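You operate a simulated robot arm through the tools that you are given. There is no shell and no other tool. Be economical: measure what you need, move in short steps, check, and stop when the job is done.

Carry out the task below with a simulated two-armed robot. There is one attempt and no reset: what you move stays moved.

## Task
Pick up the cream glaze tin with one hand, pass it to the other hand and put it on the low top of the dryer cabinet. Put two of the short props from the belt past the gate on top of the blue saucer. Turn the sensor knob to on. Put two of the tall props from the belt past the gate on the low top of the dryer cabinet. Open the green lid. Do these in any order. Set down upright: cream glaze tin, short prop.

The check looks at the end state, three seconds after you hand in, the way a careful person would. Anything else that was tipped, shoved, dropped, spilled or broken makes it a failure. Lids that push on must go on centred and level and be pressed home; caps that screw on are set level and turned clockwise until they are tight.

## Robot
Two 6-joint arms with two-finger grippers on one trunk, on a base that drives. Base frame: it is fixed to the floor where the robot stands at the start and does not move with it; the origin is under the middle of the robot, x ahead of it, y to its left, z up. Readings come in mm, degrees, newtons and seconds.
The left shoulder is at the start at [30, 178, 988], the right one opposite. With the tool pointing down near the work surface each hand reaches from about 440 to 840 mm from the robot's upright axis, wherever it stands, measured 20 degrees to its own side. Places, roughly: blue saucer (15x15x4 cm) [700, -1100, 800]; cream glaze tin [750, 0, 1000]; green lid [-400, -5800, 1000]; low top of the dryer cabinet [4900, 100, 1000]; sensor knob [400, -1300, 600]; short prop (5x5x5 cm) [700, -900, 800]; tall prop (5x5x11 cm) [800, -1000, 900]. Payload 2.54 kg a hand.
The tool frame of a hand sits at the grasp point between the pads (the TCP): z along the fingers, y along the line on which they close. The tips reach 30 mm beyond it. Largest opening 116 mm; the body of the gripper starts 95 mm behind the TCP.
Orientation is that of the tool frame in the base frame, as a unit quaternion [w, x, y, z]. With the fingers straight down and closing along the base's y, the tool's x points along the base's -x, its y along +y and its z along -z.

## Interface
- The arms move only by the tool nudge_tool. It takes "left_steps", "right_steps" or both (then of equal length, played together; a hand with none holds still); each is a list of rows, each a list of 7 numbers: the shift along the tool's x, y, z in mm, then the turn, a rotation vector about the tool's x, y, z in degrees, then the gripper command, from -1 (fully open) to 1 (shut), values between in proportion. In form: [[x, y, z, rx, ry, rz, claw], ...]. A call has 1 to 12 rows; each row is the pose to reach, as a shift and turn from the pose commanded when the call began, along the tool's axes at that moment. Each row takes 0.2 s and may step no farther than 50 mm and 8.6 degrees from the row before; otherwise, or with a gripper value out of range, the whole call is refused. A pose out of reach is approached as far as the arm can. The call stops where the force on the tool passes 40 N (or 10 N more than at its start, if that is more) or the arm is blocked; 0.2 s more then pass. The fingers move at their own pace (about 153 mm/s each) and stop on an object; they squeeze with about 21 N. The grip force told is the motor's: it shows also when the fingers shut on nothing. Time passes only in rows, and 0.2 s behind the last, so rows that repeat a pose let the fingers close. It gives the time, the measured TCP pose, the force on the tool (base axes), the opening and the grip force at its end, in the units of the frame above (readings bear some noise), with the torque about the TCP (base axes, N m) and any sound that the robot's microphone picked up.
- Cameras (640 x 400 px; columns grow to the right, rows downward): "scene" is now at [38.2, -35.2, 1709.5]; the picture's right is [-0.45, -0.89, 0.00], its down [-0.68, 0.35, -0.64] and it looks along [0.57, -0.29, -0.77] (base axes); focal length 272 px, centre (320, 200). "left" rides on the left gripper at [69, 15, -122] in its tool frame; the picture's right is [-0.21, 0.98, 0.00], its down [-0.83, -0.18, -0.53] and it looks along [-0.52, -0.11, 0.85] (tool axes); focal length 251 px, centre (320, 200). "right" rides on the right gripper at [69, -15, -122] in its tool frame; the picture's right is [0.21, 0.98, 0.00], its down [-0.83, 0.18, -0.53] and it looks along [-0.52, 0.11, 0.85] (tool axes); focal length 251 px, centre (320, 200). There is no depth. A picture from a camera that has moved, and an enlarged one, comes with that camera's place and axes in the base frame and with its lens.
- get_image(camera): a new picture of that camera. No time passes.
- raise_lower(by): slides the trunk up (or, below 0, down) by that many mm; the arms and the scene camera ride with it, the base frame stays. It gives what a move gives, with no picture.
- steer(legs): drives the robot by 1 to 6 legs, each [ahead, left, turn to the left] in mm, mm and degrees, along the robot's own axes; the way and the turn of a leg run together, so that a leg with both is an arc; at most 1500 mm and 180 degrees a leg. The arms and the cameras ride along, it lands a little off, and it stops where it bumps. It gives what a move gives.
- turn_head(pan, tilt): turns the head with the scene camera to pan (to the left, within 143 degrees either way) and tilt (down, from -29 to 69), counted from straight ahead of the robot. It gives what a move gives.
- enlarge(camera, box): a new picture of the part [left, top, right, bottom] of that camera's present view, enlarged. No time passes.
- finish_job(): hands the job in; it is judged then, once.

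Go step by step. Nothing tells you exact positions but the pictures and the camera data: compare them with the known pose of the tool, close in by small moves and look again before you grip or let go. The budget is 196 turns and 184 pictures, counting those below and the enlarged ones. Unless the task says otherwise, let go and move clear before handing in.

The tools are called after "Emit:" by a JSON object that holds its "api" and its "payload". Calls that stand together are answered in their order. nudge_tool: Moves the arms, as the interface text tells. Its arguments: {"type":"object","properties":{"left_steps":{"type":"array"},"right_steps":{"type":"array"}},"required":[]} The other tools are called the same way: raise_lower (by) slides the trunk up or down; steer (legs) drives the base; turn_head (pan, tilt) turns the head that bears the scene camera; get_image (camera) takes a picture; enlarge (camera, box) takes an enlarged picture of a part of a camera's view; finish_job () hands the job in.

At the start:

```text
time: 0.0
left_tool_pos: [510.4, -33.6, 1120.8]
left_orientation: [0.0, 0.0, 1.0, 0.0]
left_ft_force: [-0.2, 0.1, -0.1]
left_ft_torque: [0.01, 0.0, -0.01]
left_grip_width: 115.9
left_grip_force: 0.0
right_tool_pos: [271.7, -331.3, 1152.1]
right_orientation: [0.0, 0.0, 1.0, 0.0]
right_ft_force: [-0.1, 0.3, -0.7]
right_ft_torque: [-0.01, 0.02, -0.01]
right_grip_width: 115.9
right_grip_force: 0.1
trunk travel left (down, up): [-200.0, 340.0]
robot x, y, heading: [-3.6, -3.3, 0.0]
head pan, tilt: [-27.0, 49.9]
```

scene: 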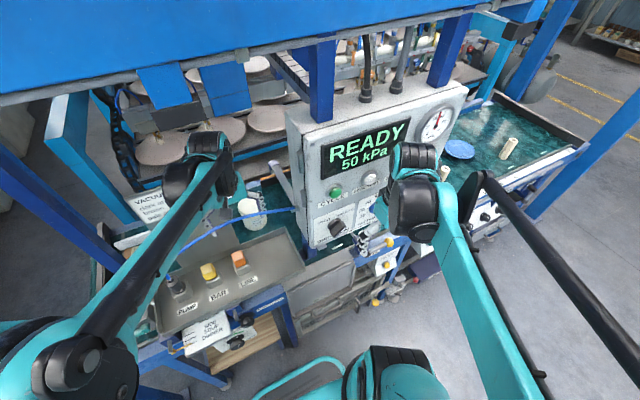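
right: 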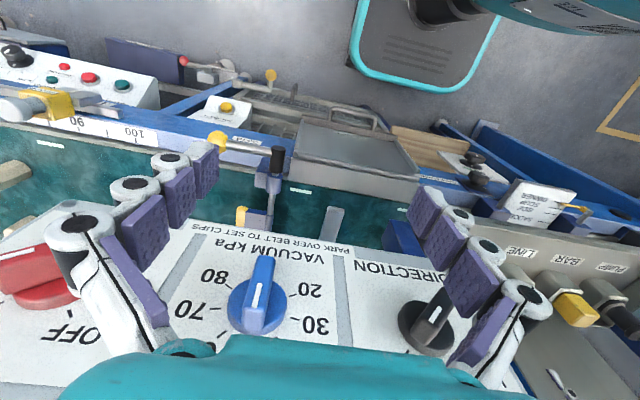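
left: 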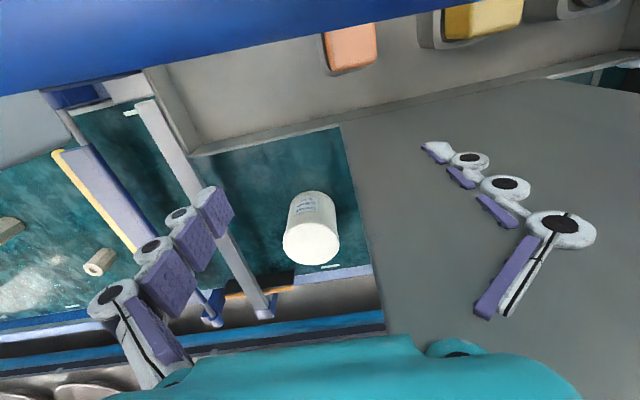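

I see a belt line with a control box in front, the white tin on the belt left of it, and saucer and props to the right. I'll look around first.

Emit:
{"api": "turn_head", "payload": {"pan": 0, "tilt": 45}}

Emit:
{"api": "get_image", "payload": {"camera": "scene"}}

Emit:
{"api": "turn_head", "payload": {"pan": -60, "tilt": 35}}

Emit:
{"api": "get_image", "payload": {"camera": "scene"}}

Emit:
{"api": "turn_head", "payload": {"pan": -110, "tilt": 20}}

Emit:
{"api": "get_image", "payload": {"camera": "scene"}}

Emit:
{"api": "turn_head", "payload": {"pan": 60, "tilt": 20}}

Emit:
{"api": "get_image", "payload": {"camera": "scene"}}

```text
time: 0.9
left_tool_pos: [510.5, -33.1, 1122.5]
left_orientation: [0.0, 0.0, 1.0, -0.001]
left_ft_force: [-0.5, 0.5, -0.5]
left_ft_torque: [0.02, -0.01, 0.01]
left_grip_width: 116.2
left_grip_force: 0.0
right_tool_pos: [273.2, -332.0, 1152.7]
right_orientation: [0.0, 0.0, 1.0, 0.001]
right_ft_force: [0.7, 0.5, 0.2]
right_ft_torque: [-0.01, 0.0, 0.0]
right_grip_width: 115.8
right_grip_force: 0.0
trunk travel left (down, up): [-200.0, 340.0]
robot x, y, heading: [-0.7, 0.3, -0.1]
head pan, tilt: [0.0, 45.0]
```

```text
180 pictures are left
camera scene: at [50.8, -0.3, 1716.4], right [0.0, -1.0, 0.0], down [-0.71, 0.0, -0.71], along [0.71, 0.0, -0.71], focal length 272 px, centre (320, 200)
```

scene: 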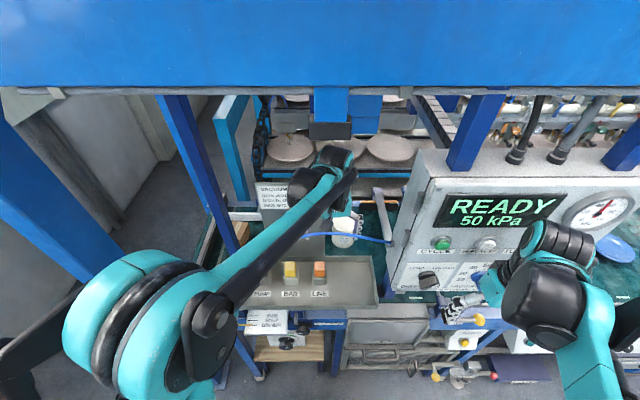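

```text
time: 2.2
left_tool_pos: [510.0, -32.7, 1121.3]
left_orientation: [0.0, 0.0, 1.0, 0.0]
left_ft_force: [0.7, 0.4, -0.6]
left_ft_torque: [0.03, 0.04, 0.0]
left_grip_width: 116.2
left_grip_force: 0.0
right_tool_pos: [274.4, -330.7, 1152.9]
right_orientation: [-0.001, 0.001, 1.0, 0.0]
right_ft_force: [-0.5, 0.0, 0.1]
right_ft_torque: [0.04, 0.0, 0.02]
right_grip_width: 115.6
right_grip_force: 0.0
trunk travel left (down, up): [-200.0, 340.0]
robot x, y, heading: [-1.8, 1.6, -0.2]
head pan, tilt: [-60.0, 35.0]
```

```text
179 pictures are left
camera scene: at [13.6, -76.4, 1731.2], right [-0.87, -0.5, 0.0], down [-0.29, 0.5, -0.82], along [0.41, -0.71, -0.57], focal length 272 px, centre (320, 200)
```

scene: 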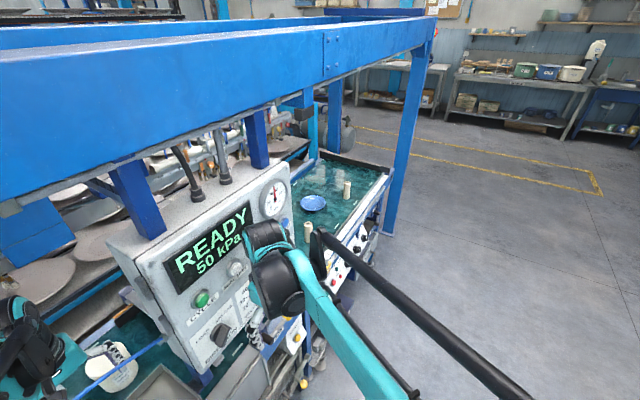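

```text
time: 3.4
left_tool_pos: [510.9, -32.6, 1120.9]
left_orientation: [0.0, 0.0, 1.0, -0.001]
left_ft_force: [-0.1, -0.3, 0.3]
left_ft_torque: [0.0, -0.01, -0.02]
left_grip_width: 115.8
left_grip_force: 0.1
right_tool_pos: [272.9, -330.9, 1151.8]
right_orientation: [0.0, 0.0, 1.0, 0.001]
right_ft_force: [0.7, 0.6, -0.7]
right_ft_torque: [0.0, -0.01, 0.0]
right_grip_width: 115.9
right_grip_force: 0.0
trunk travel left (down, up): [-200.0, 340.0]
robot x, y, heading: [2.9, 0.8, -0.0]
head pan, tilt: [-110.0, 20.0]
```

```text
178 pictures are left
camera scene: at [-62.3, -87.7, 1755.0], right [-0.94, 0.34, 0.0], down [0.12, 0.32, -0.94], along [-0.32, -0.88, -0.34], focal length 272 px, centre (320, 200)
```

scene: 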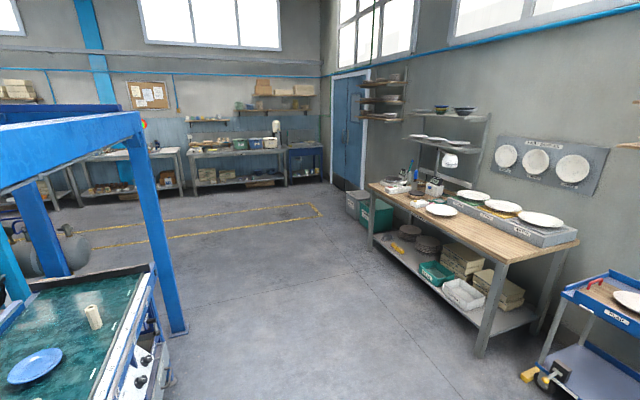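

```text
time: 6.0
left_tool_pos: [509.3, -31.7, 1122.3]
left_orientation: [-0.001, 0.0, 1.0, 0.0]
left_ft_force: [-0.4, 0.2, 0.0]
left_ft_torque: [0.0, 0.02, -0.04]
left_grip_width: 115.9
left_grip_force: 0.0
right_tool_pos: [273.9, -331.4, 1151.7]
right_orientation: [0.0, 0.0, 1.0, 0.0]
right_ft_force: [0.5, 0.1, -0.1]
right_ft_torque: [0.0, 0.01, -0.01]
right_grip_width: 115.8
right_grip_force: 0.2
trunk travel left (down, up): [-200.0, 340.0]
robot x, y, heading: [-2.1, -0.6, -0.3]
head pan, tilt: [60.0, 20.0]
```

```text
177 pictures are left
camera scene: at [16.1, 80.4, 1755.1], right [0.87, -0.5, 0.0], down [-0.17, -0.3, -0.94], along [0.47, 0.81, -0.34], focal length 272 px, centre (320, 200)
```

scene: 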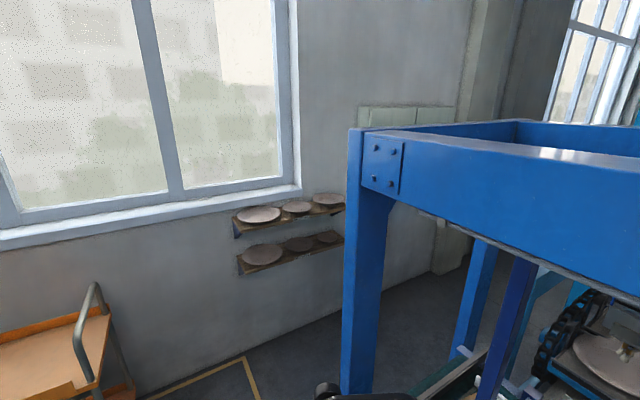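

The tin sits on the belt behind a blue hose, near the control box. I'll zoom in on it and check the surroundings.

Emit:
{"api": "turn_head", "payload": {"pan": 0, "tilt": 45}}

Emit:
{"api": "enlarge", "payload": {"camera": "scene", "box": [220, 150, 460, 300]}}

Emit:
{"api": "enlarge", "payload": {"camera": "left", "box": [0, 80, 400, 330]}}

```text
time: 7.3
left_tool_pos: [510.1, -33.6, 1121.1]
left_orientation: [0.0, 0.0, 1.0, -0.001]
left_ft_force: [-0.6, -0.7, 0.2]
left_ft_torque: [0.01, -0.01, 0.0]
left_grip_width: 116.1
left_grip_force: 0.1
right_tool_pos: [273.4, -331.1, 1153.3]
right_orientation: [0.0, 0.0, 1.0, 0.001]
right_ft_force: [0.1, 0.0, -0.5]
right_ft_torque: [0.03, 0.02, 0.0]
right_grip_width: 116.0
right_grip_force: 0.0
trunk travel left (down, up): [-200.0, 340.0]
robot x, y, heading: [-0.5, 1.1, 0.0]
head pan, tilt: [0.0, 45.0]
```

```text
2.67 times, centred on (340, 225) of scene
camera zoom: at [50.8, -0.1, 1716.4], right [0.0, -1.0, 0.0], down [-0.71, 0.0, -0.71], along [0.71, 0.0, -0.71], focal length 724 px, centre (267, 133)
```

zoom: 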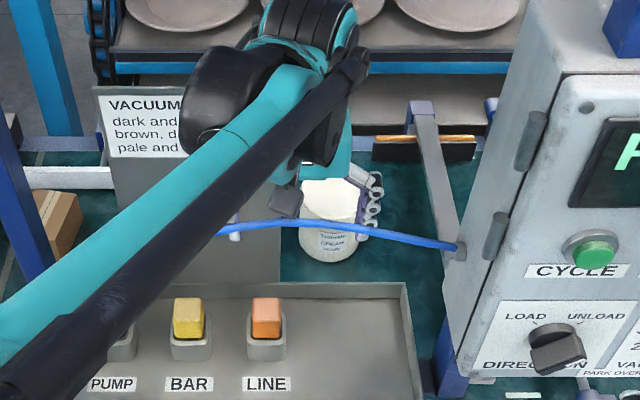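

```text
1.60 times, centred on (200, 205) of left
camera zoom: at [441.7, -16.9, 1242.7], right [0.21, 0.98, 0.0], down [0.83, -0.18, 0.53], along [0.52, -0.11, -0.85], focal length 402 px, centre (512, 192)
```

zoom: 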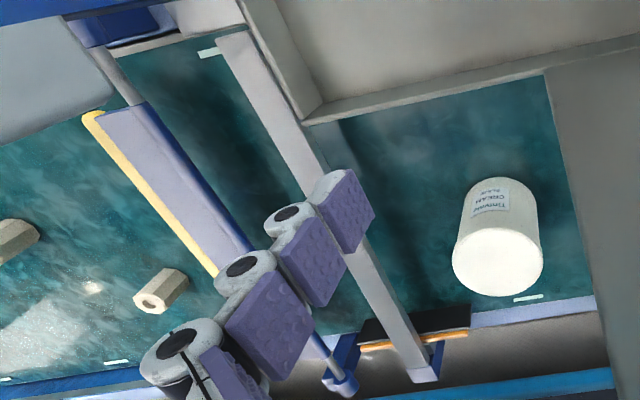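

The blue hose seems close to the left wrist; I need to know where it runs before moving.

Emit:
{"api": "turn_head", "payload": {"pan": -35, "tilt": 50}}

Emit:
{"api": "enlarge", "payload": {"camera": "scene", "box": [60, 130, 380, 330]}}

Emit:
{"api": "turn_head", "payload": {"pan": 35, "tilt": 45}}

Emit:
{"api": "get_image", "payload": {"camera": "scene"}}

```text
time: 8.3
left_tool_pos: [510.2, -33.0, 1121.4]
left_orientation: [0.0, -0.001, 1.0, 0.0]
left_ft_force: [-0.1, -1.0, -0.7]
left_ft_torque: [0.02, 0.02, 0.01]
left_grip_width: 115.9
left_grip_force: 0.2
right_tool_pos: [273.1, -332.3, 1151.6]
right_orientation: [0.0, 0.0, 1.0, 0.0]
right_ft_force: [-0.8, 0.1, -0.8]
right_ft_torque: [-0.02, -0.01, -0.01]
right_grip_width: 116.1
right_grip_force: 0.0
trunk travel left (down, up): [-200.0, 340.0]
robot x, y, heading: [1.0, 3.0, -0.1]
head pan, tilt: [-35.0, 50.0]
```

```text
2.00 times, centred on (220, 230) of scene
camera zoom: at [32.6, -44.3, 1709.5], right [-0.57, -0.82, 0.0], down [-0.63, 0.44, -0.64], along [0.53, -0.37, -0.77], focal length 543 px, centre (520, 140)
```

zoom: 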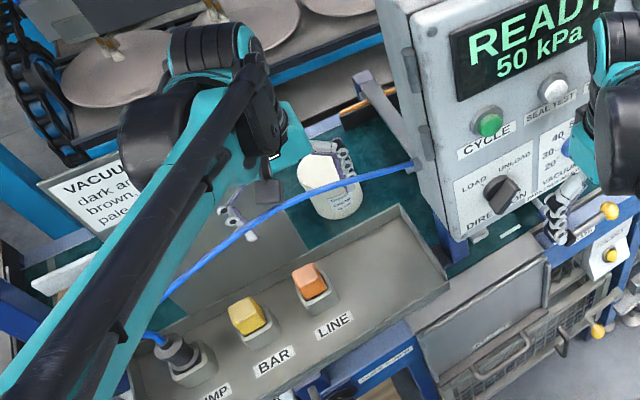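

```text
time: 9.7
left_tool_pos: [509.9, -32.2, 1121.2]
left_orientation: [0.0, 0.0, 1.0, -0.001]
left_ft_force: [-0.8, 0.7, 0.8]
left_ft_torque: [-0.02, 0.03, -0.01]
left_grip_width: 116.3
left_grip_force: 0.1
right_tool_pos: [273.8, -332.0, 1152.5]
right_orientation: [0.0, 0.0, 1.0, 0.0]
right_ft_force: [-0.8, 0.3, 0.5]
right_ft_torque: [0.0, 0.02, 0.0]
right_grip_width: 116.1
right_grip_force: 0.0
trunk travel left (down, up): [-200.0, 340.0]
robot x, y, heading: [-2.9, -0.1, -0.0]
head pan, tilt: [35.0, 45.0]
```

```text
173 pictures are left
camera scene: at [36.2, 46.4, 1716.4], right [0.57, -0.82, 0.0], down [-0.58, -0.41, -0.71], along [0.58, 0.41, -0.71], focal length 272 px, centre (320, 200)
```

scene: 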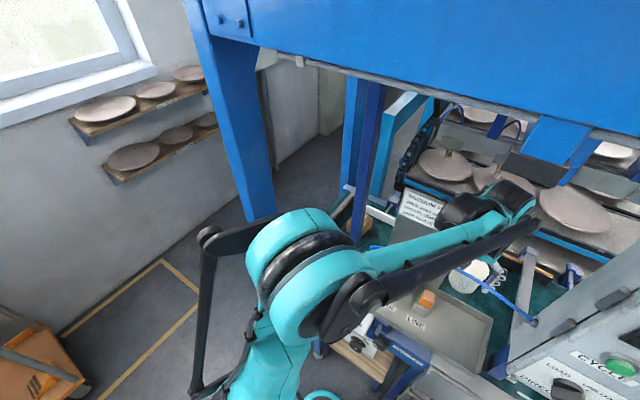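

The hose arcs from the box side to the PUMP plug, passing under the left forearm. I'll move the left hand forward a bit, at the same height, for parallax on tin and hose.

Emit:
{"api": "nudge_tool", "payload": {"left_steps": [[-40, 0, 0, 0, 0, 0, -1], [-80, 0, 0, 0, 0, 0, -1], [-100, 0, 0, 0, 0, 0, -1]]}}

Emit:
{"api": "get_image", "payload": {"camera": "left"}}

Emit:
{"api": "turn_head", "payload": {"pan": -5, "tilt": 45}}

Emit:
{"api": "get_image", "payload": {"camera": "scene"}}

```text
time: 10.5
left_tool_pos: [610.3, -31.9, 1119.7]
left_orientation: [0.0, 0.0, 1.0, 0.0]
left_ft_force: [-0.1, -0.3, 0.1]
left_ft_torque: [-0.03, 0.02, 0.01]
left_grip_width: 116.2
left_grip_force: 0.1
right_tool_pos: [274.3, -331.3, 1152.6]
right_orientation: [0.0, 0.0, 1.0, -0.001]
right_ft_force: [1.4, 0.5, 0.6]
right_ft_torque: [-0.01, -0.01, -0.01]
right_grip_width: 115.9
right_grip_force: 0.1
trunk travel left (down, up): [-200.0, 340.0]
robot x, y, heading: [1.0, 1.7, -0.5]
head pan, tilt: [35.0, 45.0]
```

```text
172 pictures are left
camera left: at [541.9, -16.3, 1241.2], right [0.21, 0.98, 0.0], down [0.83, -0.18, 0.53], along [0.52, -0.11, -0.85], focal length 251 px, centre (320, 200)
```

left: 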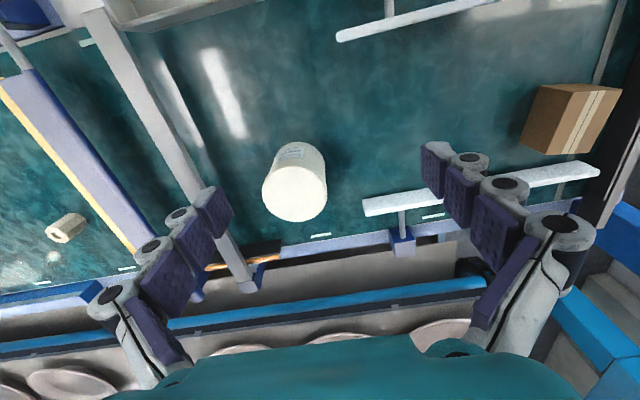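

```text
time: 11.6
left_tool_pos: [608.8, -31.9, 1120.8]
left_orientation: [0.0, 0.0, 1.0, 0.0]
left_ft_force: [0.0, 0.3, 0.5]
left_ft_torque: [0.01, 0.02, 0.0]
left_grip_width: 115.9
left_grip_force: 0.0
right_tool_pos: [272.9, -330.9, 1152.5]
right_orientation: [0.0, -0.001, 1.0, 0.0]
right_ft_force: [1.3, 0.8, 0.1]
right_ft_torque: [0.01, 0.02, -0.02]
right_grip_width: 115.9
right_grip_force: 0.0
trunk travel left (down, up): [-200.0, 340.0]
robot x, y, heading: [-2.0, 1.4, -0.2]
head pan, tilt: [-5.0, 45.0]
```

```text
171 pictures are left
camera scene: at [50.5, -7.2, 1716.4], right [-0.09, -1.0, 0.0], down [-0.7, 0.06, -0.71], along [0.7, -0.06, -0.71], focal length 272 px, centre (320, 200)
```

scene: 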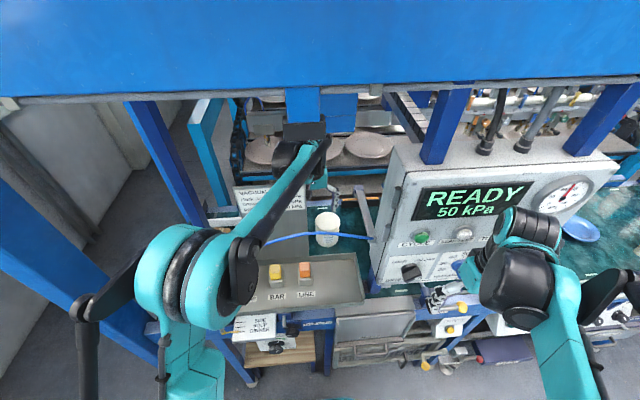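

Tin is at about (713, -89), top z≈930, 92 mm across, belt ≈858. To keep the forearm above the hose (≈z 1225 at x≈430), I'll raise the trunk while lowering the hand.

Emit:
{"api": "raise_lower", "payload": {"by": 120}}

Emit:
{"api": "nudge_tool", "payload": {"left_steps": [[-40, -20, 40, 0, 0, 0, -1], [-80, -40, 80, 0, 0, 0, -1], [-102, -57, 120, 0, 0, 0, -1], [-102, -57, 160, 0, 0, 0, -1]]}}

Emit:
{"api": "get_image", "payload": {"camera": "left"}}

Emit:
{"api": "get_image", "payload": {"camera": "scene"}}

```text
time: 13.1
left_tool_pos: [609.1, -23.9, 1226.1]
left_orientation: [0.0, 0.0, 1.0, -0.003]
left_ft_force: [-1.0, 1.1, 0.4]
left_ft_torque: [0.01, -0.02, 0.01]
left_grip_width: 116.2
left_grip_force: 0.1
right_tool_pos: [273.7, -322.6, 1270.5]
right_orientation: [-0.001, 0.0, 1.0, -0.005]
right_ft_force: [0.3, -0.5, -0.6]
right_ft_torque: [0.0, 0.01, 0.0]
right_grip_width: 115.9
right_grip_force: 0.0
trunk travel left (down, up): [-320.0, 220.0]
robot x, y, heading: [-0.4, -1.2, 0.1]
head pan, tilt: [-5.0, 45.0]
```

```text
refused: row 1 steps farther than a row can; nothing moved
```

```text
170 pictures are left
camera left: at [540.9, -6.8, 1346.2], right [0.22, 0.98, -0.01], down [0.83, -0.18, 0.53], along [0.52, -0.12, -0.85], focal length 251 px, centre (320, 200)
```

left: 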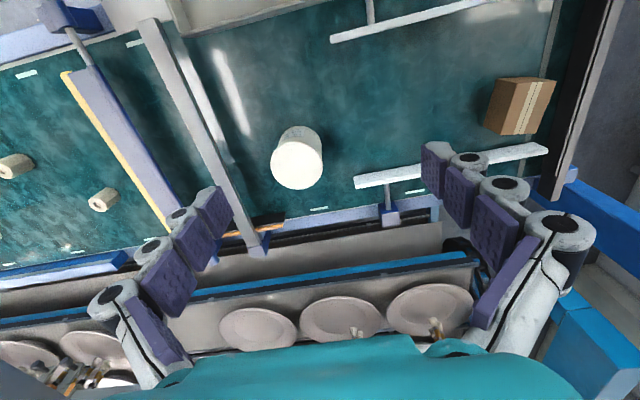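

```text
169 pictures are left
camera scene: at [50.3, 6.7, 1832.0], right [-0.09, -1.0, 0.01], down [-0.71, 0.06, -0.71], along [0.7, -0.07, -0.71], focal length 272 px, centre (320, 200)
```

scene: 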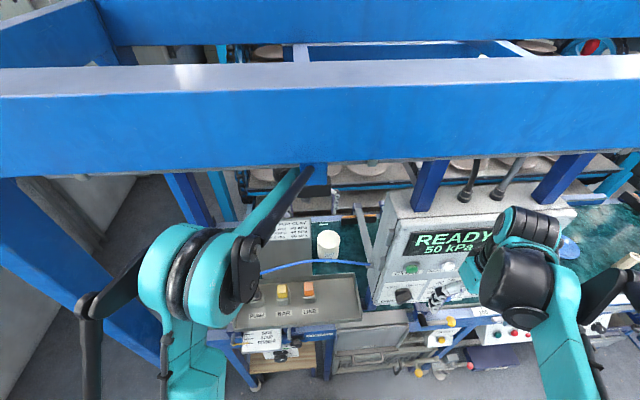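

The left wrist seems to have come up against something overhead (its z rose only ~105). I'll lower that hand at once.

Emit:
{"api": "nudge_tool", "payload": {"left_steps": [[0, 0, 40, 0, 0, 0, -1], [0, 0, 80, 0, 0, 0, -1], [0, 0, 120, 0, 0, 0, -1]]}}

Emit:
{"api": "get_image", "payload": {"camera": "scene"}}

```text
time: 13.9
left_tool_pos: [609.7, -29.5, 1120.7]
left_orientation: [-0.001, -0.001, 1.0, 0.0]
left_ft_force: [0.1, -0.2, 0.4]
left_ft_torque: [0.0, -0.07, 0.0]
left_grip_width: 116.1
left_grip_force: 0.1
right_tool_pos: [273.6, -329.6, 1274.5]
right_orientation: [-0.001, 0.0, 1.0, 0.0]
right_ft_force: [0.1, -0.4, 0.0]
right_ft_torque: [0.01, -0.03, 0.0]
right_grip_width: 115.9
right_grip_force: 0.2
trunk travel left (down, up): [-320.0, 220.0]
robot x, y, heading: [-1.6, 0.8, 0.2]
head pan, tilt: [-5.0, 45.0]
```

```text
168 pictures are left
camera scene: at [50.1, -6.1, 1837.0], right [-0.09, -1.0, 0.0], down [-0.7, 0.06, -0.71], along [0.7, -0.06, -0.71], focal length 272 px, centre (320, 200)
```

scene: 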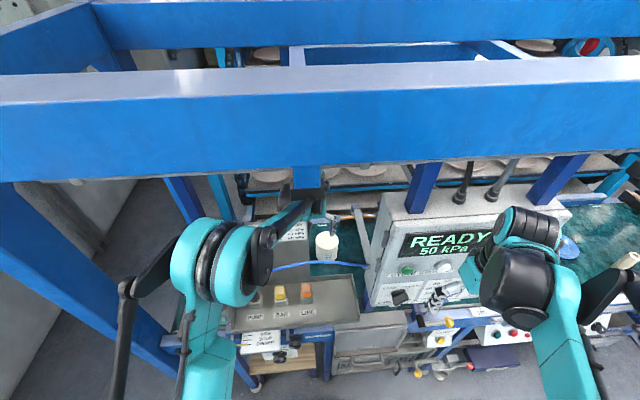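

Emit:
{"api": "enlarge", "payload": {"camera": "scene", "box": [200, 140, 440, 290]}}

Emit:
{"api": "turn_head", "payload": {"pan": 30, "tilt": 40}}

Emit:
{"api": "enlarge", "payload": {"camera": "scene", "box": [320, 100, 640, 300]}}

```text
2.67 times, centred on (320, 215) of scene
camera zoom: at [50.1, -6.1, 1837.0], right [-0.09, -1.0, 0.0], down [-0.7, 0.06, -0.71], along [0.7, -0.06, -0.71], focal length 724 px, centre (320, 160)
```

zoom: 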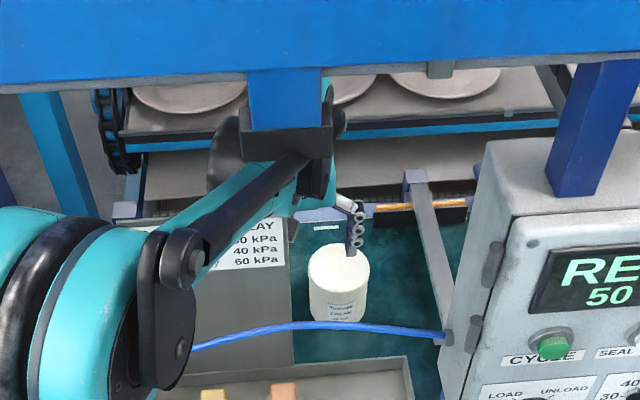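

```text
time: 14.9
left_tool_pos: [610.2, -31.2, 1120.3]
left_orientation: [0.0, 0.0, 1.0, 0.0]
left_ft_force: [-0.2, 0.3, -0.4]
left_ft_torque: [0.0, 0.03, 0.02]
left_grip_width: 115.9
left_grip_force: 0.1
right_tool_pos: [275.3, -331.0, 1272.4]
right_orientation: [0.0, 0.0, 1.0, 0.001]
right_ft_force: [0.0, 0.0, -0.6]
right_ft_torque: [-0.04, 0.02, 0.0]
right_grip_width: 116.0
right_grip_force: 0.1
trunk travel left (down, up): [-320.0, 220.0]
robot x, y, heading: [2.1, -2.3, 0.2]
head pan, tilt: [30.0, 40.0]
```

```text
2.00 times, centred on (480, 200) of scene
camera zoom: at [43.1, 42.2, 1843.6], right [0.5, -0.87, 0.0], down [-0.56, -0.32, -0.77], along [0.66, 0.38, -0.64], focal length 543 px, centre (0, 200)
```

zoom: 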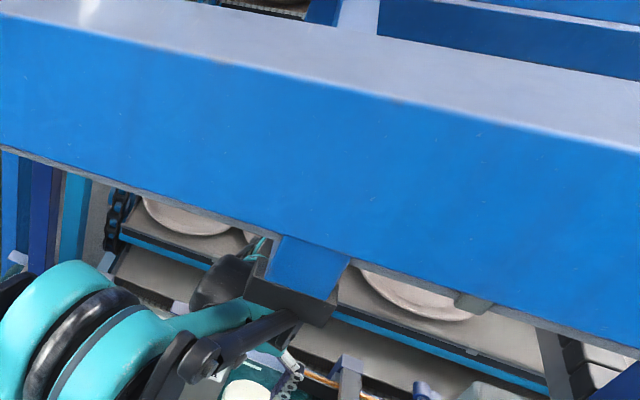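

A bracket hangs from the beam just above the forearm; the window between it and the hose is fine for a downward move. I'll go over the tin to z≈985.

Emit:
{"api": "nudge_tool", "payload": {"left_steps": [[-25, -15, 30, 0, 0, 0, -1], [-50, -30, 60, 0, 0, 0, -1], [-75, -45, 90, 0, 0, 0, -1], [-103, -58, 110, 0, 0, 0, -1], [-103, -58, 135, 0, 0, 0, -1]]}}

Emit:
{"api": "get_image", "payload": {"camera": "left"}}

Emit:
{"api": "turn_head", "payload": {"pan": 0, "tilt": 45}}

Emit:
{"api": "enlarge", "payload": {"camera": "scene", "box": [160, 130, 480, 330]}}

```text
time: 16.1
left_tool_pos: [714.6, -88.3, 984.4]
left_orientation: [0.0, -0.001, 1.0, 0.0]
left_ft_force: [0.0, 0.5, -0.3]
left_ft_torque: [-0.01, -0.02, -0.02]
left_grip_width: 116.2
left_grip_force: 0.1
right_tool_pos: [273.3, -330.1, 1272.9]
right_orientation: [0.0, 0.0, 1.0, 0.0]
right_ft_force: [-0.6, 0.7, -0.1]
right_ft_torque: [0.01, 0.0, 0.02]
right_grip_width: 116.2
right_grip_force: 0.1
trunk travel left (down, up): [-320.0, 220.0]
robot x, y, heading: [-1.9, 2.1, -0.1]
head pan, tilt: [30.0, 40.0]
```

```text
165 pictures are left
camera left: at [645.6, -73.8, 1105.3], right [0.21, 0.98, 0.0], down [0.83, -0.18, 0.53], along [0.52, -0.11, -0.85], focal length 251 px, centre (320, 200)
```

left: 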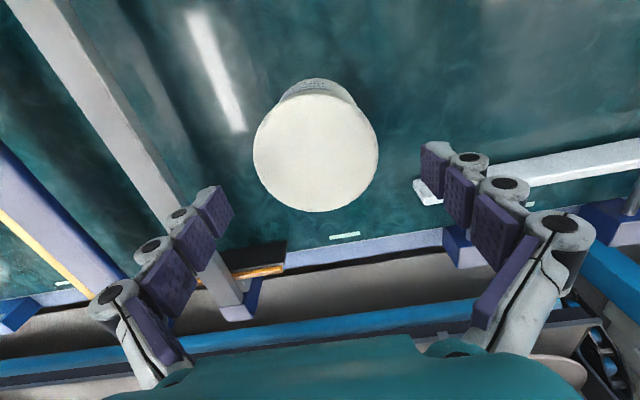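

```text
time: 17.0
left_tool_pos: [715.2, -90.1, 985.2]
left_orientation: [0.0, 0.001, 1.0, 0.0]
left_ft_force: [0.7, 0.0, -0.1]
left_ft_torque: [0.0, 0.02, 0.0]
left_grip_width: 115.8
left_grip_force: 0.0
right_tool_pos: [273.7, -330.4, 1273.1]
right_orientation: [0.0, 0.0, 1.0, 0.0]
right_ft_force: [0.0, 0.5, 1.2]
right_ft_torque: [-0.01, 0.01, 0.02]
right_grip_width: 115.9
right_grip_force: 0.0
trunk travel left (down, up): [-320.0, 220.0]
robot x, y, heading: [2.9, 3.2, -0.2]
head pan, tilt: [0.0, 45.0]
```

```text
2.00 times, centred on (320, 230) of scene
camera zoom: at [50.8, -0.1, 1836.4], right [0.0, -1.0, 0.0], down [-0.71, 0.0, -0.71], along [0.71, 0.0, -0.71], focal length 543 px, centre (320, 140)
```

zoom: 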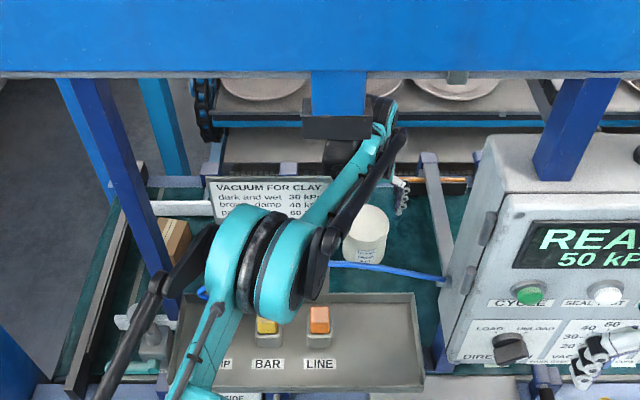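

The tin centre is at roughly (705, -91); forearm clears the hose. I'll go down around it and check.

Emit:
{"api": "nudge_tool", "payload": {"left_steps": [[9, -1, 20, 0, 0, 0, -1], [9, -1, 40, 0, 0, 0, -1]]}}

Emit:
{"api": "get_image", "payload": {"camera": "left"}}

```text
time: 17.6
left_tool_pos: [705.6, -91.0, 944.0]
left_orientation: [0.0, -0.001, 1.0, 0.0]
left_ft_force: [0.6, 0.0, -0.4]
left_ft_torque: [-0.02, 0.02, 0.02]
left_grip_width: 115.9
left_grip_force: 0.0
right_tool_pos: [274.1, -331.0, 1271.5]
right_orientation: [0.0, 0.0, 1.0, 0.0]
right_ft_force: [-0.6, 0.3, -0.9]
right_ft_torque: [0.0, -0.03, 0.02]
right_grip_width: 116.3
right_grip_force: 0.1
trunk travel left (down, up): [-320.0, 220.0]
robot x, y, heading: [0.3, 2.0, 0.5]
head pan, tilt: [0.0, 45.0]
```

```text
163 pictures are left
camera left: at [636.9, -76.1, 1066.0], right [0.21, 0.98, 0.0], down [0.83, -0.18, 0.53], along [0.52, -0.11, -0.85], focal length 251 px, centre (320, 200)
```

left: 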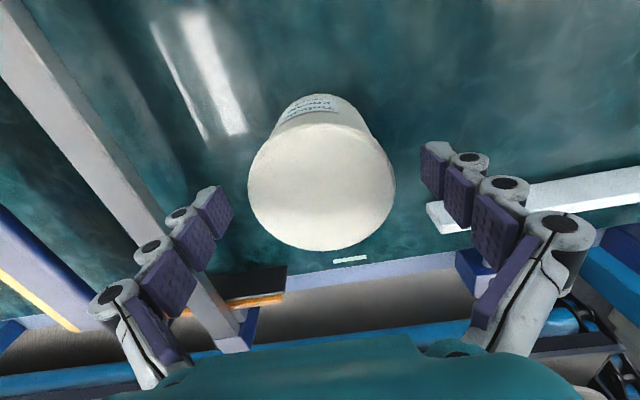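

Centred well (tin top ≈926, dia 92). Descend to z≈898 and close.

Emit:
{"api": "nudge_tool", "payload": {"left_steps": [[-3, 0, 23, 0, 0, 0, -1], [-3, 0, 46, 0, 0, 0, -1], [-3, 0, 46, 0, 0, 0, 1], [-3, 0, 46, 0, 0, 0, 1], [-3, 0, 46, 0, 0, 0, 1]]}}

Emit:
{"api": "get_image", "payload": {"camera": "left"}}

```text
time: 18.8
left_tool_pos: [706.3, -92.2, 899.6]
left_orientation: [0.001, 0.001, 1.0, -0.001]
left_ft_force: [5.9, -14.6, 11.7]
left_ft_torque: [-0.51, -0.22, -0.11]
left_grip_width: 93.9
left_grip_force: 21.5
right_tool_pos: [273.0, -332.3, 1273.0]
right_orientation: [0.0, 0.0, 1.0, 0.001]
right_ft_force: [-0.3, -0.9, -0.2]
right_ft_torque: [0.02, 0.01, 0.03]
right_grip_width: 116.0
right_grip_force: 0.1
trunk travel left (down, up): [-320.0, 220.0]
robot x, y, heading: [4.9, 1.2, 0.0]
head pan, tilt: [0.0, 45.0]
```

```text
162 pictures are left
camera left: at [638.2, -77.6, 1020.2], right [0.22, 0.98, 0.0], down [0.83, -0.18, 0.53], along [0.52, -0.12, -0.85], focal length 251 px, centre (320, 200)
```

left: 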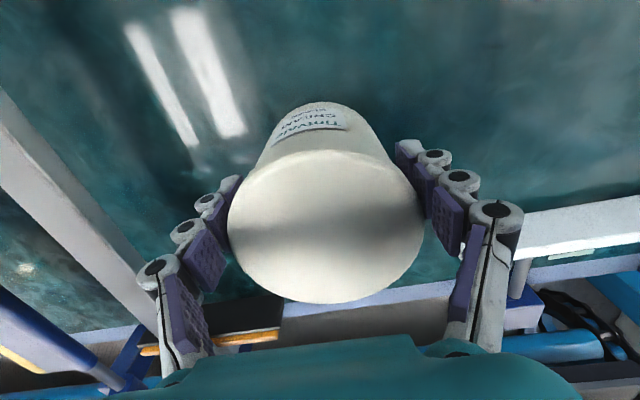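

Tin is gripped (opening 94). Before pulling out I need the 3D layout of the sign board, hose and posts; I'll lift a little and take a wide-baseline pair with the head.

Emit:
{"api": "nudge_tool", "payload": {"left_steps": [[0, 0, -25, 0, 0, 0, 1], [0, 0, -50, 0, 0, 0, 1], [0, 0, -50, 0, 0, 0, 1]]}}

Emit:
{"api": "get_image", "payload": {"camera": "left"}}

Emit:
{"api": "turn_head", "payload": {"pan": 42, "tilt": 45}}

Emit:
{"api": "enlarge", "payload": {"camera": "scene", "box": [320, 100, 640, 300]}}

Emit:
{"api": "turn_head", "payload": {"pan": -42, "tilt": 45}}

Emit:
{"api": "enlarge", "payload": {"camera": "scene", "box": [0, 130, 320, 330]}}

```text
time: 19.6
left_tool_pos: [707.9, -89.5, 947.6]
left_orientation: [0.0, 0.0, 1.0, 0.0]
left_ft_force: [-0.5, -0.4, -8.0]
left_ft_torque: [0.0, 0.1, 0.01]
left_grip_width: 93.3
left_grip_force: 20.5
right_tool_pos: [275.9, -330.6, 1272.9]
right_orientation: [-0.001, 0.001, 1.0, 0.0]
right_ft_force: [-0.9, 0.0, 0.4]
right_ft_torque: [-0.01, 0.04, 0.04]
right_grip_width: 115.8
right_grip_force: 0.1
trunk travel left (down, up): [-320.0, 220.0]
robot x, y, heading: [-1.2, 0.0, 0.2]
head pan, tilt: [0.0, 45.0]
```

```text
161 pictures are left
camera left: at [639.7, -74.3, 1069.4], right [0.21, 0.98, 0.0], down [0.83, -0.18, 0.53], along [0.52, -0.11, -0.85], focal length 251 px, centre (320, 200)
```

left: 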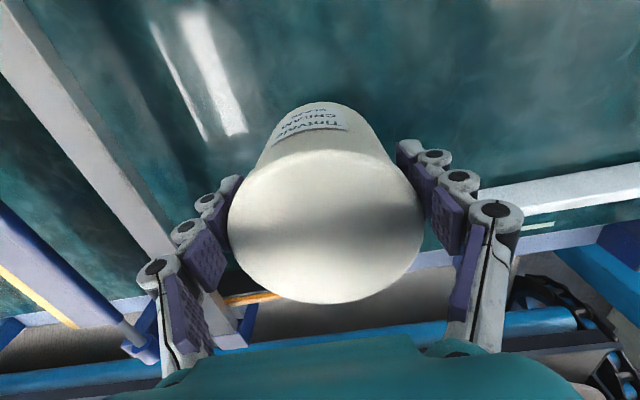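

```text
time: 20.7
left_tool_pos: [707.7, -90.4, 948.6]
left_orientation: [0.0, 0.0, 1.0, 0.0]
left_ft_force: [-0.7, -0.2, -7.5]
left_ft_torque: [0.01, 0.12, -0.02]
left_grip_width: 93.3
left_grip_force: 21.2
right_tool_pos: [275.6, -330.3, 1273.6]
right_orientation: [0.0, -0.001, 1.0, 0.0]
right_ft_force: [-0.4, 0.3, -0.7]
right_ft_torque: [-0.04, 0.01, 0.02]
right_grip_width: 115.9
right_grip_force: 0.1
trunk travel left (down, up): [-320.0, 220.0]
robot x, y, heading: [-2.2, -1.8, 0.2]
head pan, tilt: [42.0, 45.0]
```

```text
2.00 times, centred on (480, 200) of scene
camera zoom: at [31.0, 53.9, 1836.4], right [0.67, -0.74, 0.0], down [-0.53, -0.47, -0.71], along [0.53, 0.47, -0.71], focal length 543 px, centre (0, 200)
```

zoom: 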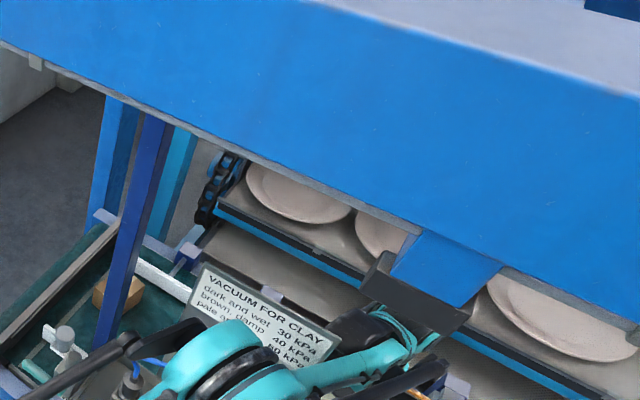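

```text
time: 22.3
left_tool_pos: [706.6, -90.9, 948.2]
left_orientation: [0.0, 0.0, 1.0, 0.0]
left_ft_force: [0.2, -0.4, -6.6]
left_ft_torque: [-0.03, 0.08, 0.02]
left_grip_width: 93.6
left_grip_force: 21.5
right_tool_pos: [275.0, -331.8, 1272.5]
right_orientation: [0.0, 0.0, 1.0, 0.0]
right_ft_force: [-1.2, 0.7, -0.2]
right_ft_torque: [0.01, 0.04, 0.03]
right_grip_width: 115.9
right_grip_force: 0.0
trunk travel left (down, up): [-320.0, 220.0]
robot x, y, heading: [2.8, 1.3, -0.1]
head pan, tilt: [-42.0, 45.0]
```

```text
2.00 times, centred on (160, 230) of scene
camera zoom: at [31.1, -54.7, 1836.3], right [-0.67, -0.74, 0.0], down [-0.53, 0.47, -0.71], along [0.53, -0.47, -0.71], focal length 543 px, centre (640, 140)
```

zoom: 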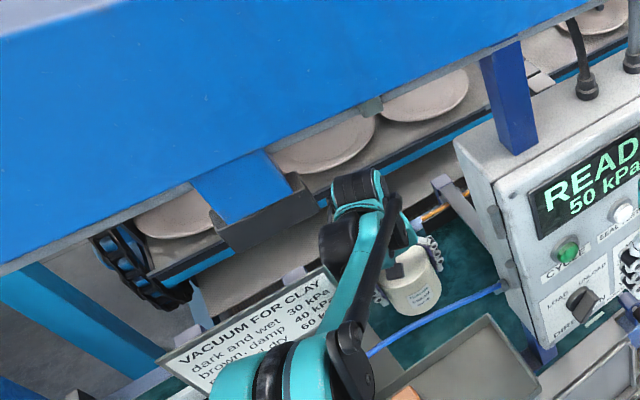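

Tin is securely held (≈0.75 kg). The hose runs at about x 435, z≈1215; the beam's underside is at about z 1580 (bracket 1509 for y −47…10). I'll raise the hand while lowering the trunk, so the forearm rises toward the wrist and the tin can pass over the hose at y≈−90.

Emit:
{"api": "nudge_tool", "payload": {"left_steps": [[0, 0, -45, 0, 0, 0, 1], [0, 0, -90, 0, 0, 0, 1], [0, 0, -135, 0, 0, 0, 1], [0, 0, -180, 0, 0, 0, 1], [0, 0, -200, 0, 0, 0, 1]]}}

Emit:
{"api": "raise_lower", "payload": {"by": -60}}

Emit:
{"api": "nudge_tool", "payload": {"left_steps": [[20, 0, -45, 0, 0, 0, 1], [40, 0, -90, 0, 0, 0, 1], [50, 0, -130, 0, 0, 0, 1]]}}

Emit:
{"api": "turn_head", "payload": {"pan": -10, "tilt": 35}}

Emit:
{"api": "get_image", "payload": {"camera": "scene"}}

Emit:
{"api": "get_image", "payload": {"camera": "left"}}

```text
time: 23.5
left_tool_pos: [707.4, -91.5, 1151.1]
left_orientation: [0.0, -0.001, 1.0, 0.001]
left_ft_force: [0.0, -1.0, -6.7]
left_ft_torque: [0.0, 0.08, 0.0]
left_grip_width: 93.3
left_grip_force: 21.1
right_tool_pos: [275.3, -331.3, 1272.9]
right_orientation: [0.0, 0.0, 1.0, 0.0]
right_ft_force: [0.1, 0.3, -0.7]
right_ft_torque: [0.01, 0.02, 0.03]
right_grip_width: 116.2
right_grip_force: 0.1
trunk travel left (down, up): [-320.0, 220.0]
robot x, y, heading: [1.0, -2.1, -0.1]
head pan, tilt: [-42.0, 45.0]
```

```text
time: 24.5
left_tool_pos: [706.6, -89.4, 1089.6]
left_orientation: [0.001, 0.0, 1.0, 0.0]
left_ft_force: [0.3, 0.8, -6.0]
left_ft_torque: [0.02, 0.11, 0.02]
left_grip_width: 93.3
left_grip_force: 21.1
right_tool_pos: [274.1, -330.8, 1212.6]
right_orientation: [0.0, 0.0, 1.0, 0.0]
right_ft_force: [-0.4, 0.7, 0.5]
right_ft_torque: [-0.01, -0.04, 0.01]
right_grip_width: 116.4
right_grip_force: 0.0
trunk travel left (down, up): [-260.0, 280.0]
robot x, y, heading: [-1.1, -0.7, 0.0]
head pan, tilt: [-42.0, 45.0]
```

```text
time: 25.3
left_tool_pos: [657.2, -91.7, 1218.7]
left_orientation: [-0.001, 0.001, 1.0, 0.0]
left_ft_force: [-0.4, -0.1, -6.3]
left_ft_torque: [0.01, 0.09, 0.02]
left_grip_width: 93.3
left_grip_force: 21.1
right_tool_pos: [275.3, -330.8, 1210.5]
right_orientation: [0.0, 0.0, 1.0, 0.0]
right_ft_force: [0.2, 0.1, 1.0]
right_ft_torque: [0.02, 0.01, -0.03]
right_grip_width: 116.0
right_grip_force: 0.0
trunk travel left (down, up): [-260.0, 280.0]
robot x, y, heading: [-2.1, 0.7, 0.2]
head pan, tilt: [-42.0, 45.0]
```

```text
time: 26.3
left_tool_pos: [657.2, -90.9, 1217.5]
left_orientation: [-0.001, 0.0, 1.0, 0.0]
left_ft_force: [0.0, -0.5, -7.2]
left_ft_torque: [0.03, 0.07, 0.01]
left_grip_width: 93.3
left_grip_force: 21.7
right_tool_pos: [275.5, -331.6, 1211.6]
right_orientation: [0.0, -0.001, 1.0, -0.001]
right_ft_force: [0.0, -0.5, 1.1]
right_ft_torque: [0.01, -0.01, -0.02]
right_grip_width: 116.1
right_grip_force: 0.1
trunk travel left (down, up): [-260.0, 280.0]
robot x, y, heading: [0.8, 1.1, 0.2]
head pan, tilt: [-10.0, 35.0]
```

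```text
158 pictures are left
camera scene: at [58.2, -15.3, 1790.5], right [-0.17, -0.98, 0.0], down [-0.57, 0.1, -0.82], along [0.81, -0.14, -0.57], focal length 272 px, centre (320, 200)
```

scene: 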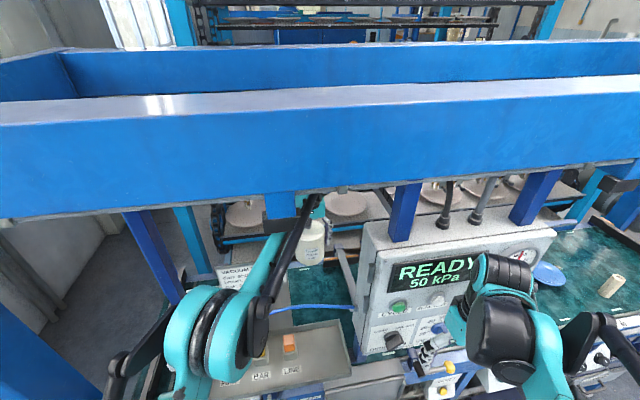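

```text
157 pictures are left
camera left: at [588.7, -75.0, 1339.2], right [0.22, 0.98, 0.0], down [0.83, -0.18, 0.53], along [0.52, -0.11, -0.85], focal length 251 px, centre (320, 200)
```

left: 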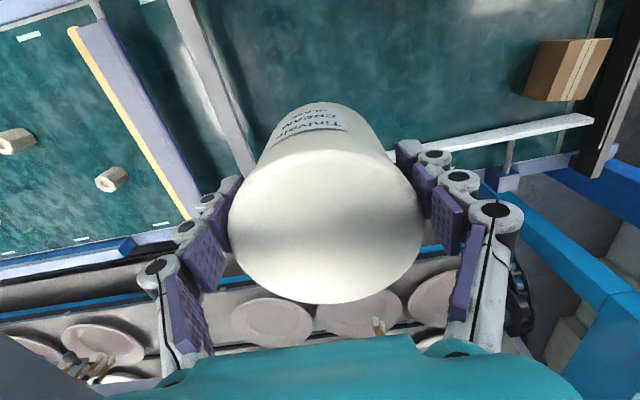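

The tin is up at z≈1218. Passing over the hose is tight in height, so I'll check whether the tin is closed (so a moderate tilt would be safe).

Emit:
{"api": "enlarge", "payload": {"camera": "left", "box": [200, 80, 460, 320]}}

Emit:
{"api": "enlarge", "payload": {"camera": "scene", "box": [160, 170, 400, 320]}}

```text
1.67 times, centred on (330, 200) of left
camera zoom: at [588.7, -75.0, 1339.2], right [0.22, 0.98, 0.0], down [0.83, -0.18, 0.53], along [0.52, -0.11, -0.85], focal length 419 px, centre (303, 200)
```

zoom: 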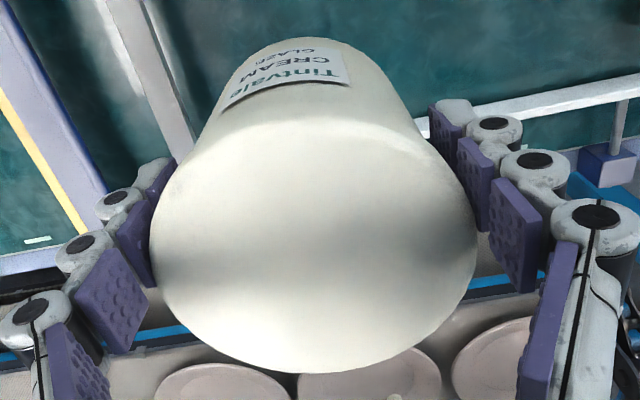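

```text
2.67 times, centred on (280, 245) of scene
camera zoom: at [58.2, -15.3, 1790.5], right [-0.17, -0.98, 0.0], down [-0.57, 0.1, -0.82], along [0.81, -0.14, -0.57], focal length 724 px, centre (427, 80)
```

zoom: 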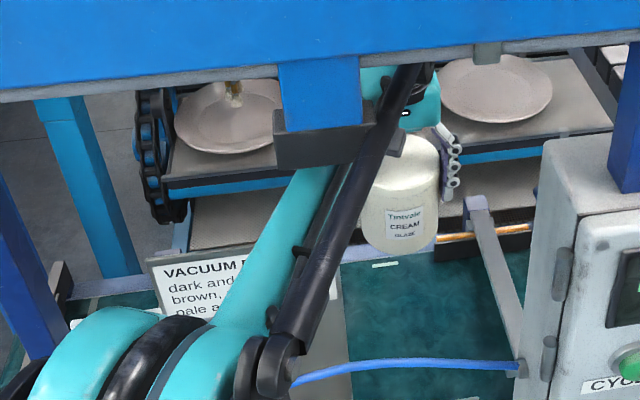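

The tin is a closed, solid-topped tin, so tilting it is safe. I'll lower the trunk, then raise the hand while pitching it 50° forward to lower the wrist under the beam.

Emit:
{"api": "raise_lower", "payload": {"by": -60}}

Emit:
{"api": "nudge_tool", "payload": {"left_steps": [[0, 5, -20, 0, -7.2, 0, 1], [0, 10, -40, 0, -14.4, 0, 1], [0, 15, -60, 0, -21.6, 0, 1], [0, 15, -80, 0, -28.8, 0, 1], [0, 15, -100, 0, -36, 0, 1], [0, 15, -120, 0, -43.2, 0, 1], [0, 15, -134, 0, -50, 0, 1]]}}

Emit:
{"api": "get_image", "payload": {"camera": "scene"}}

Emit:
{"api": "get_image", "payload": {"camera": "left"}}

```text
time: 27.3
left_tool_pos: [656.6, -90.1, 1163.5]
left_orientation: [0.0, 0.0, 1.0, 0.001]
left_ft_force: [-1.0, 0.7, -6.6]
left_ft_torque: [-0.01, 0.04, 0.01]
left_grip_width: 93.1
left_grip_force: 21.0
right_tool_pos: [274.7, -330.1, 1153.2]
right_orientation: [0.0, 0.0, 1.0, 0.0]
right_ft_force: [0.1, 0.7, -0.8]
right_ft_torque: [-0.03, -0.03, 0.0]
right_grip_width: 115.9
right_grip_force: 0.1
trunk travel left (down, up): [-200.0, 340.0]
robot x, y, heading: [1.3, 1.5, -0.0]
head pan, tilt: [-10.0, 35.0]
```

```text
time: 28.9
left_tool_pos: [655.8, -73.8, 1297.0]
left_orientation: [0.423, 0.001, 0.906, -0.002]
left_ft_force: [0.3, 0.1, -7.3]
left_ft_torque: [-0.03, 0.16, 0.03]
left_grip_width: 93.4
left_grip_force: 21.1
right_tool_pos: [275.1, -330.9, 1153.2]
right_orientation: [-0.001, 0.0, 1.0, -0.001]
right_ft_force: [-0.5, -0.1, -0.3]
right_ft_torque: [-0.02, 0.01, 0.01]
right_grip_width: 116.2
right_grip_force: 0.1
trunk travel left (down, up): [-200.0, 340.0]
robot x, y, heading: [-0.2, -1.3, 0.3]
head pan, tilt: [-10.0, 35.0]
```

```text
154 pictures are left
camera scene: at [58.0, -15.5, 1731.2], right [-0.17, -0.98, 0.0], down [-0.57, 0.1, -0.82], along [0.81, -0.14, -0.57], focal length 272 px, centre (320, 200)
```

scene: 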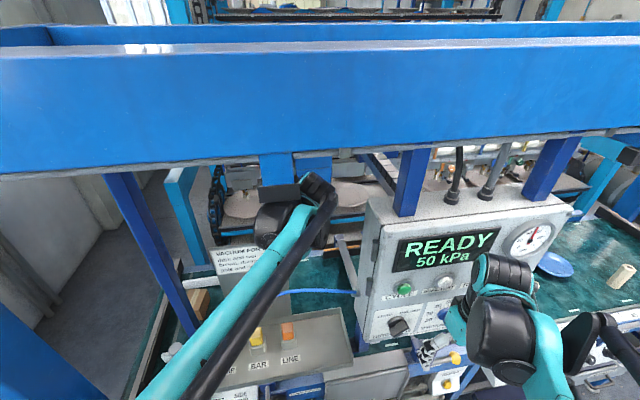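

```text
153 pictures are left
camera left: at [518.1, -59.1, 1320.5], right [0.14, 0.98, 0.16], down [0.12, -0.18, 0.98], along [0.98, -0.11, -0.14], focal length 251 px, centre (320, 200)
```

left: 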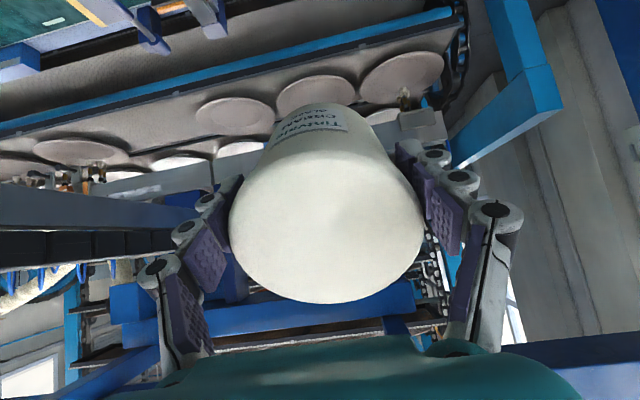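

Good. I'll tilt 15° more and rise 25 mm for clearance both ways, then pull back toward the robot in steps.

Emit:
{"api": "nudge_tool", "payload": {"left_steps": [[-9, 0, -8, 0, -7.5, 0, 1], [-19, 0, -16, 0, -15, 0, 1], [-19, 0, -16, 0, -15, 0, 1]]}}

Emit:
{"api": "get_image", "payload": {"camera": "scene"}}

```text
time: 29.7
left_tool_pos: [654.9, -74.6, 1320.9]
left_orientation: [0.537, 0.0, 0.843, 0.0]
left_ft_force: [0.6, 1.2, -6.0]
left_ft_torque: [-0.03, 0.14, 0.0]
left_grip_width: 93.3
left_grip_force: 21.1
right_tool_pos: [274.4, -330.0, 1153.5]
right_orientation: [0.0, 0.0, 1.0, -0.001]
right_ft_force: [-0.5, 0.5, 0.2]
right_ft_torque: [0.01, 0.01, 0.0]
right_grip_width: 115.9
right_grip_force: 0.1
trunk travel left (down, up): [-200.0, 340.0]
robot x, y, heading: [0.2, -1.7, -0.0]
head pan, tilt: [-10.0, 35.0]
```

```text
152 pictures are left
camera scene: at [57.0, -15.6, 1731.2], right [-0.17, -0.98, 0.0], down [-0.57, 0.1, -0.82], along [0.81, -0.14, -0.57], focal length 272 px, centre (320, 200)
```

scene: 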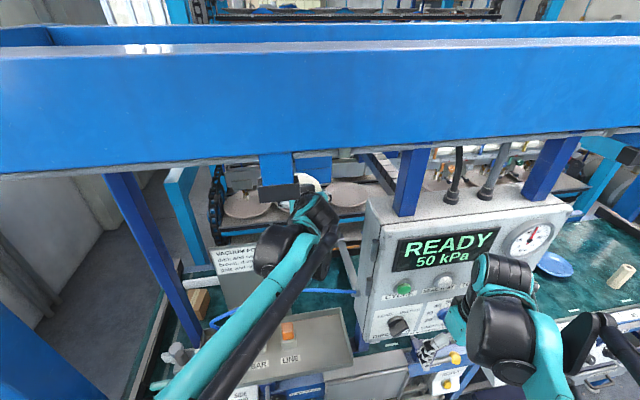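

Clear view: the wrist now sits well below the bracket. Drive the base straight back.

Emit:
{"api": "steer", "payload": {"legs": [[-150, 0, 0]]}}

Emit:
{"api": "get_image", "payload": {"camera": "scene"}}

Emit:
{"api": "get_image", "payload": {"camera": "left"}}

```text
time: 31.0
left_tool_pos: [503.0, -74.4, 1320.4]
left_orientation: [0.537, -0.001, 0.843, 0.001]
left_ft_force: [-1.1, -0.1, -6.1]
left_ft_torque: [0.01, 0.17, 0.0]
left_grip_width: 93.3
left_grip_force: 20.7
right_tool_pos: [122.0, -330.9, 1152.4]
right_orientation: [0.0, 0.0, 1.0, 0.0]
right_ft_force: [0.1, -0.7, 0.8]
right_ft_torque: [0.05, -0.07, -0.03]
right_grip_width: 115.9
right_grip_force: 0.0
trunk travel left (down, up): [-200.0, 340.0]
robot x, y, heading: [-150.8, 0.4, -0.0]
head pan, tilt: [-10.0, 35.0]
```

```text
151 pictures are left
camera scene: at [-96.6, -15.6, 1731.2], right [-0.17, -0.98, 0.0], down [-0.56, 0.1, -0.82], along [0.81, -0.14, -0.57], focal length 272 px, centre (320, 200)
```

scene: 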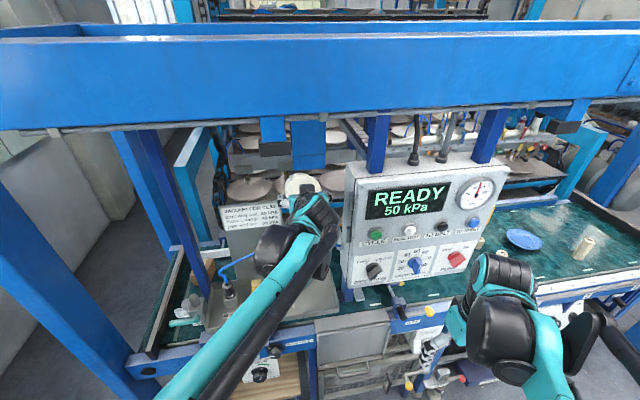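

```text
150 pictures are left
camera left: at [363.5, -58.8, 1309.4], right [0.09, 0.98, 0.19], down [-0.14, -0.18, 0.97], along [0.99, -0.11, 0.12], focal length 251 px, centre (320, 200)
```

left: 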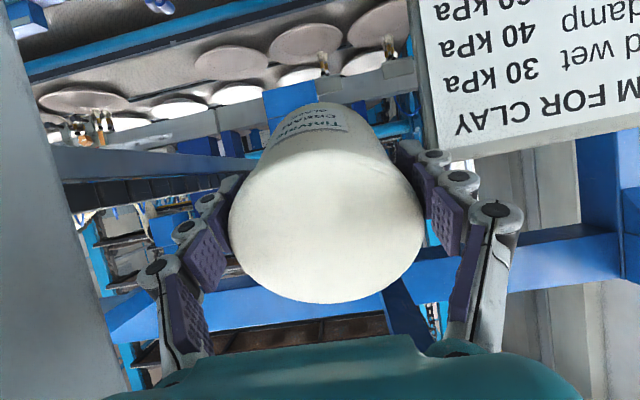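

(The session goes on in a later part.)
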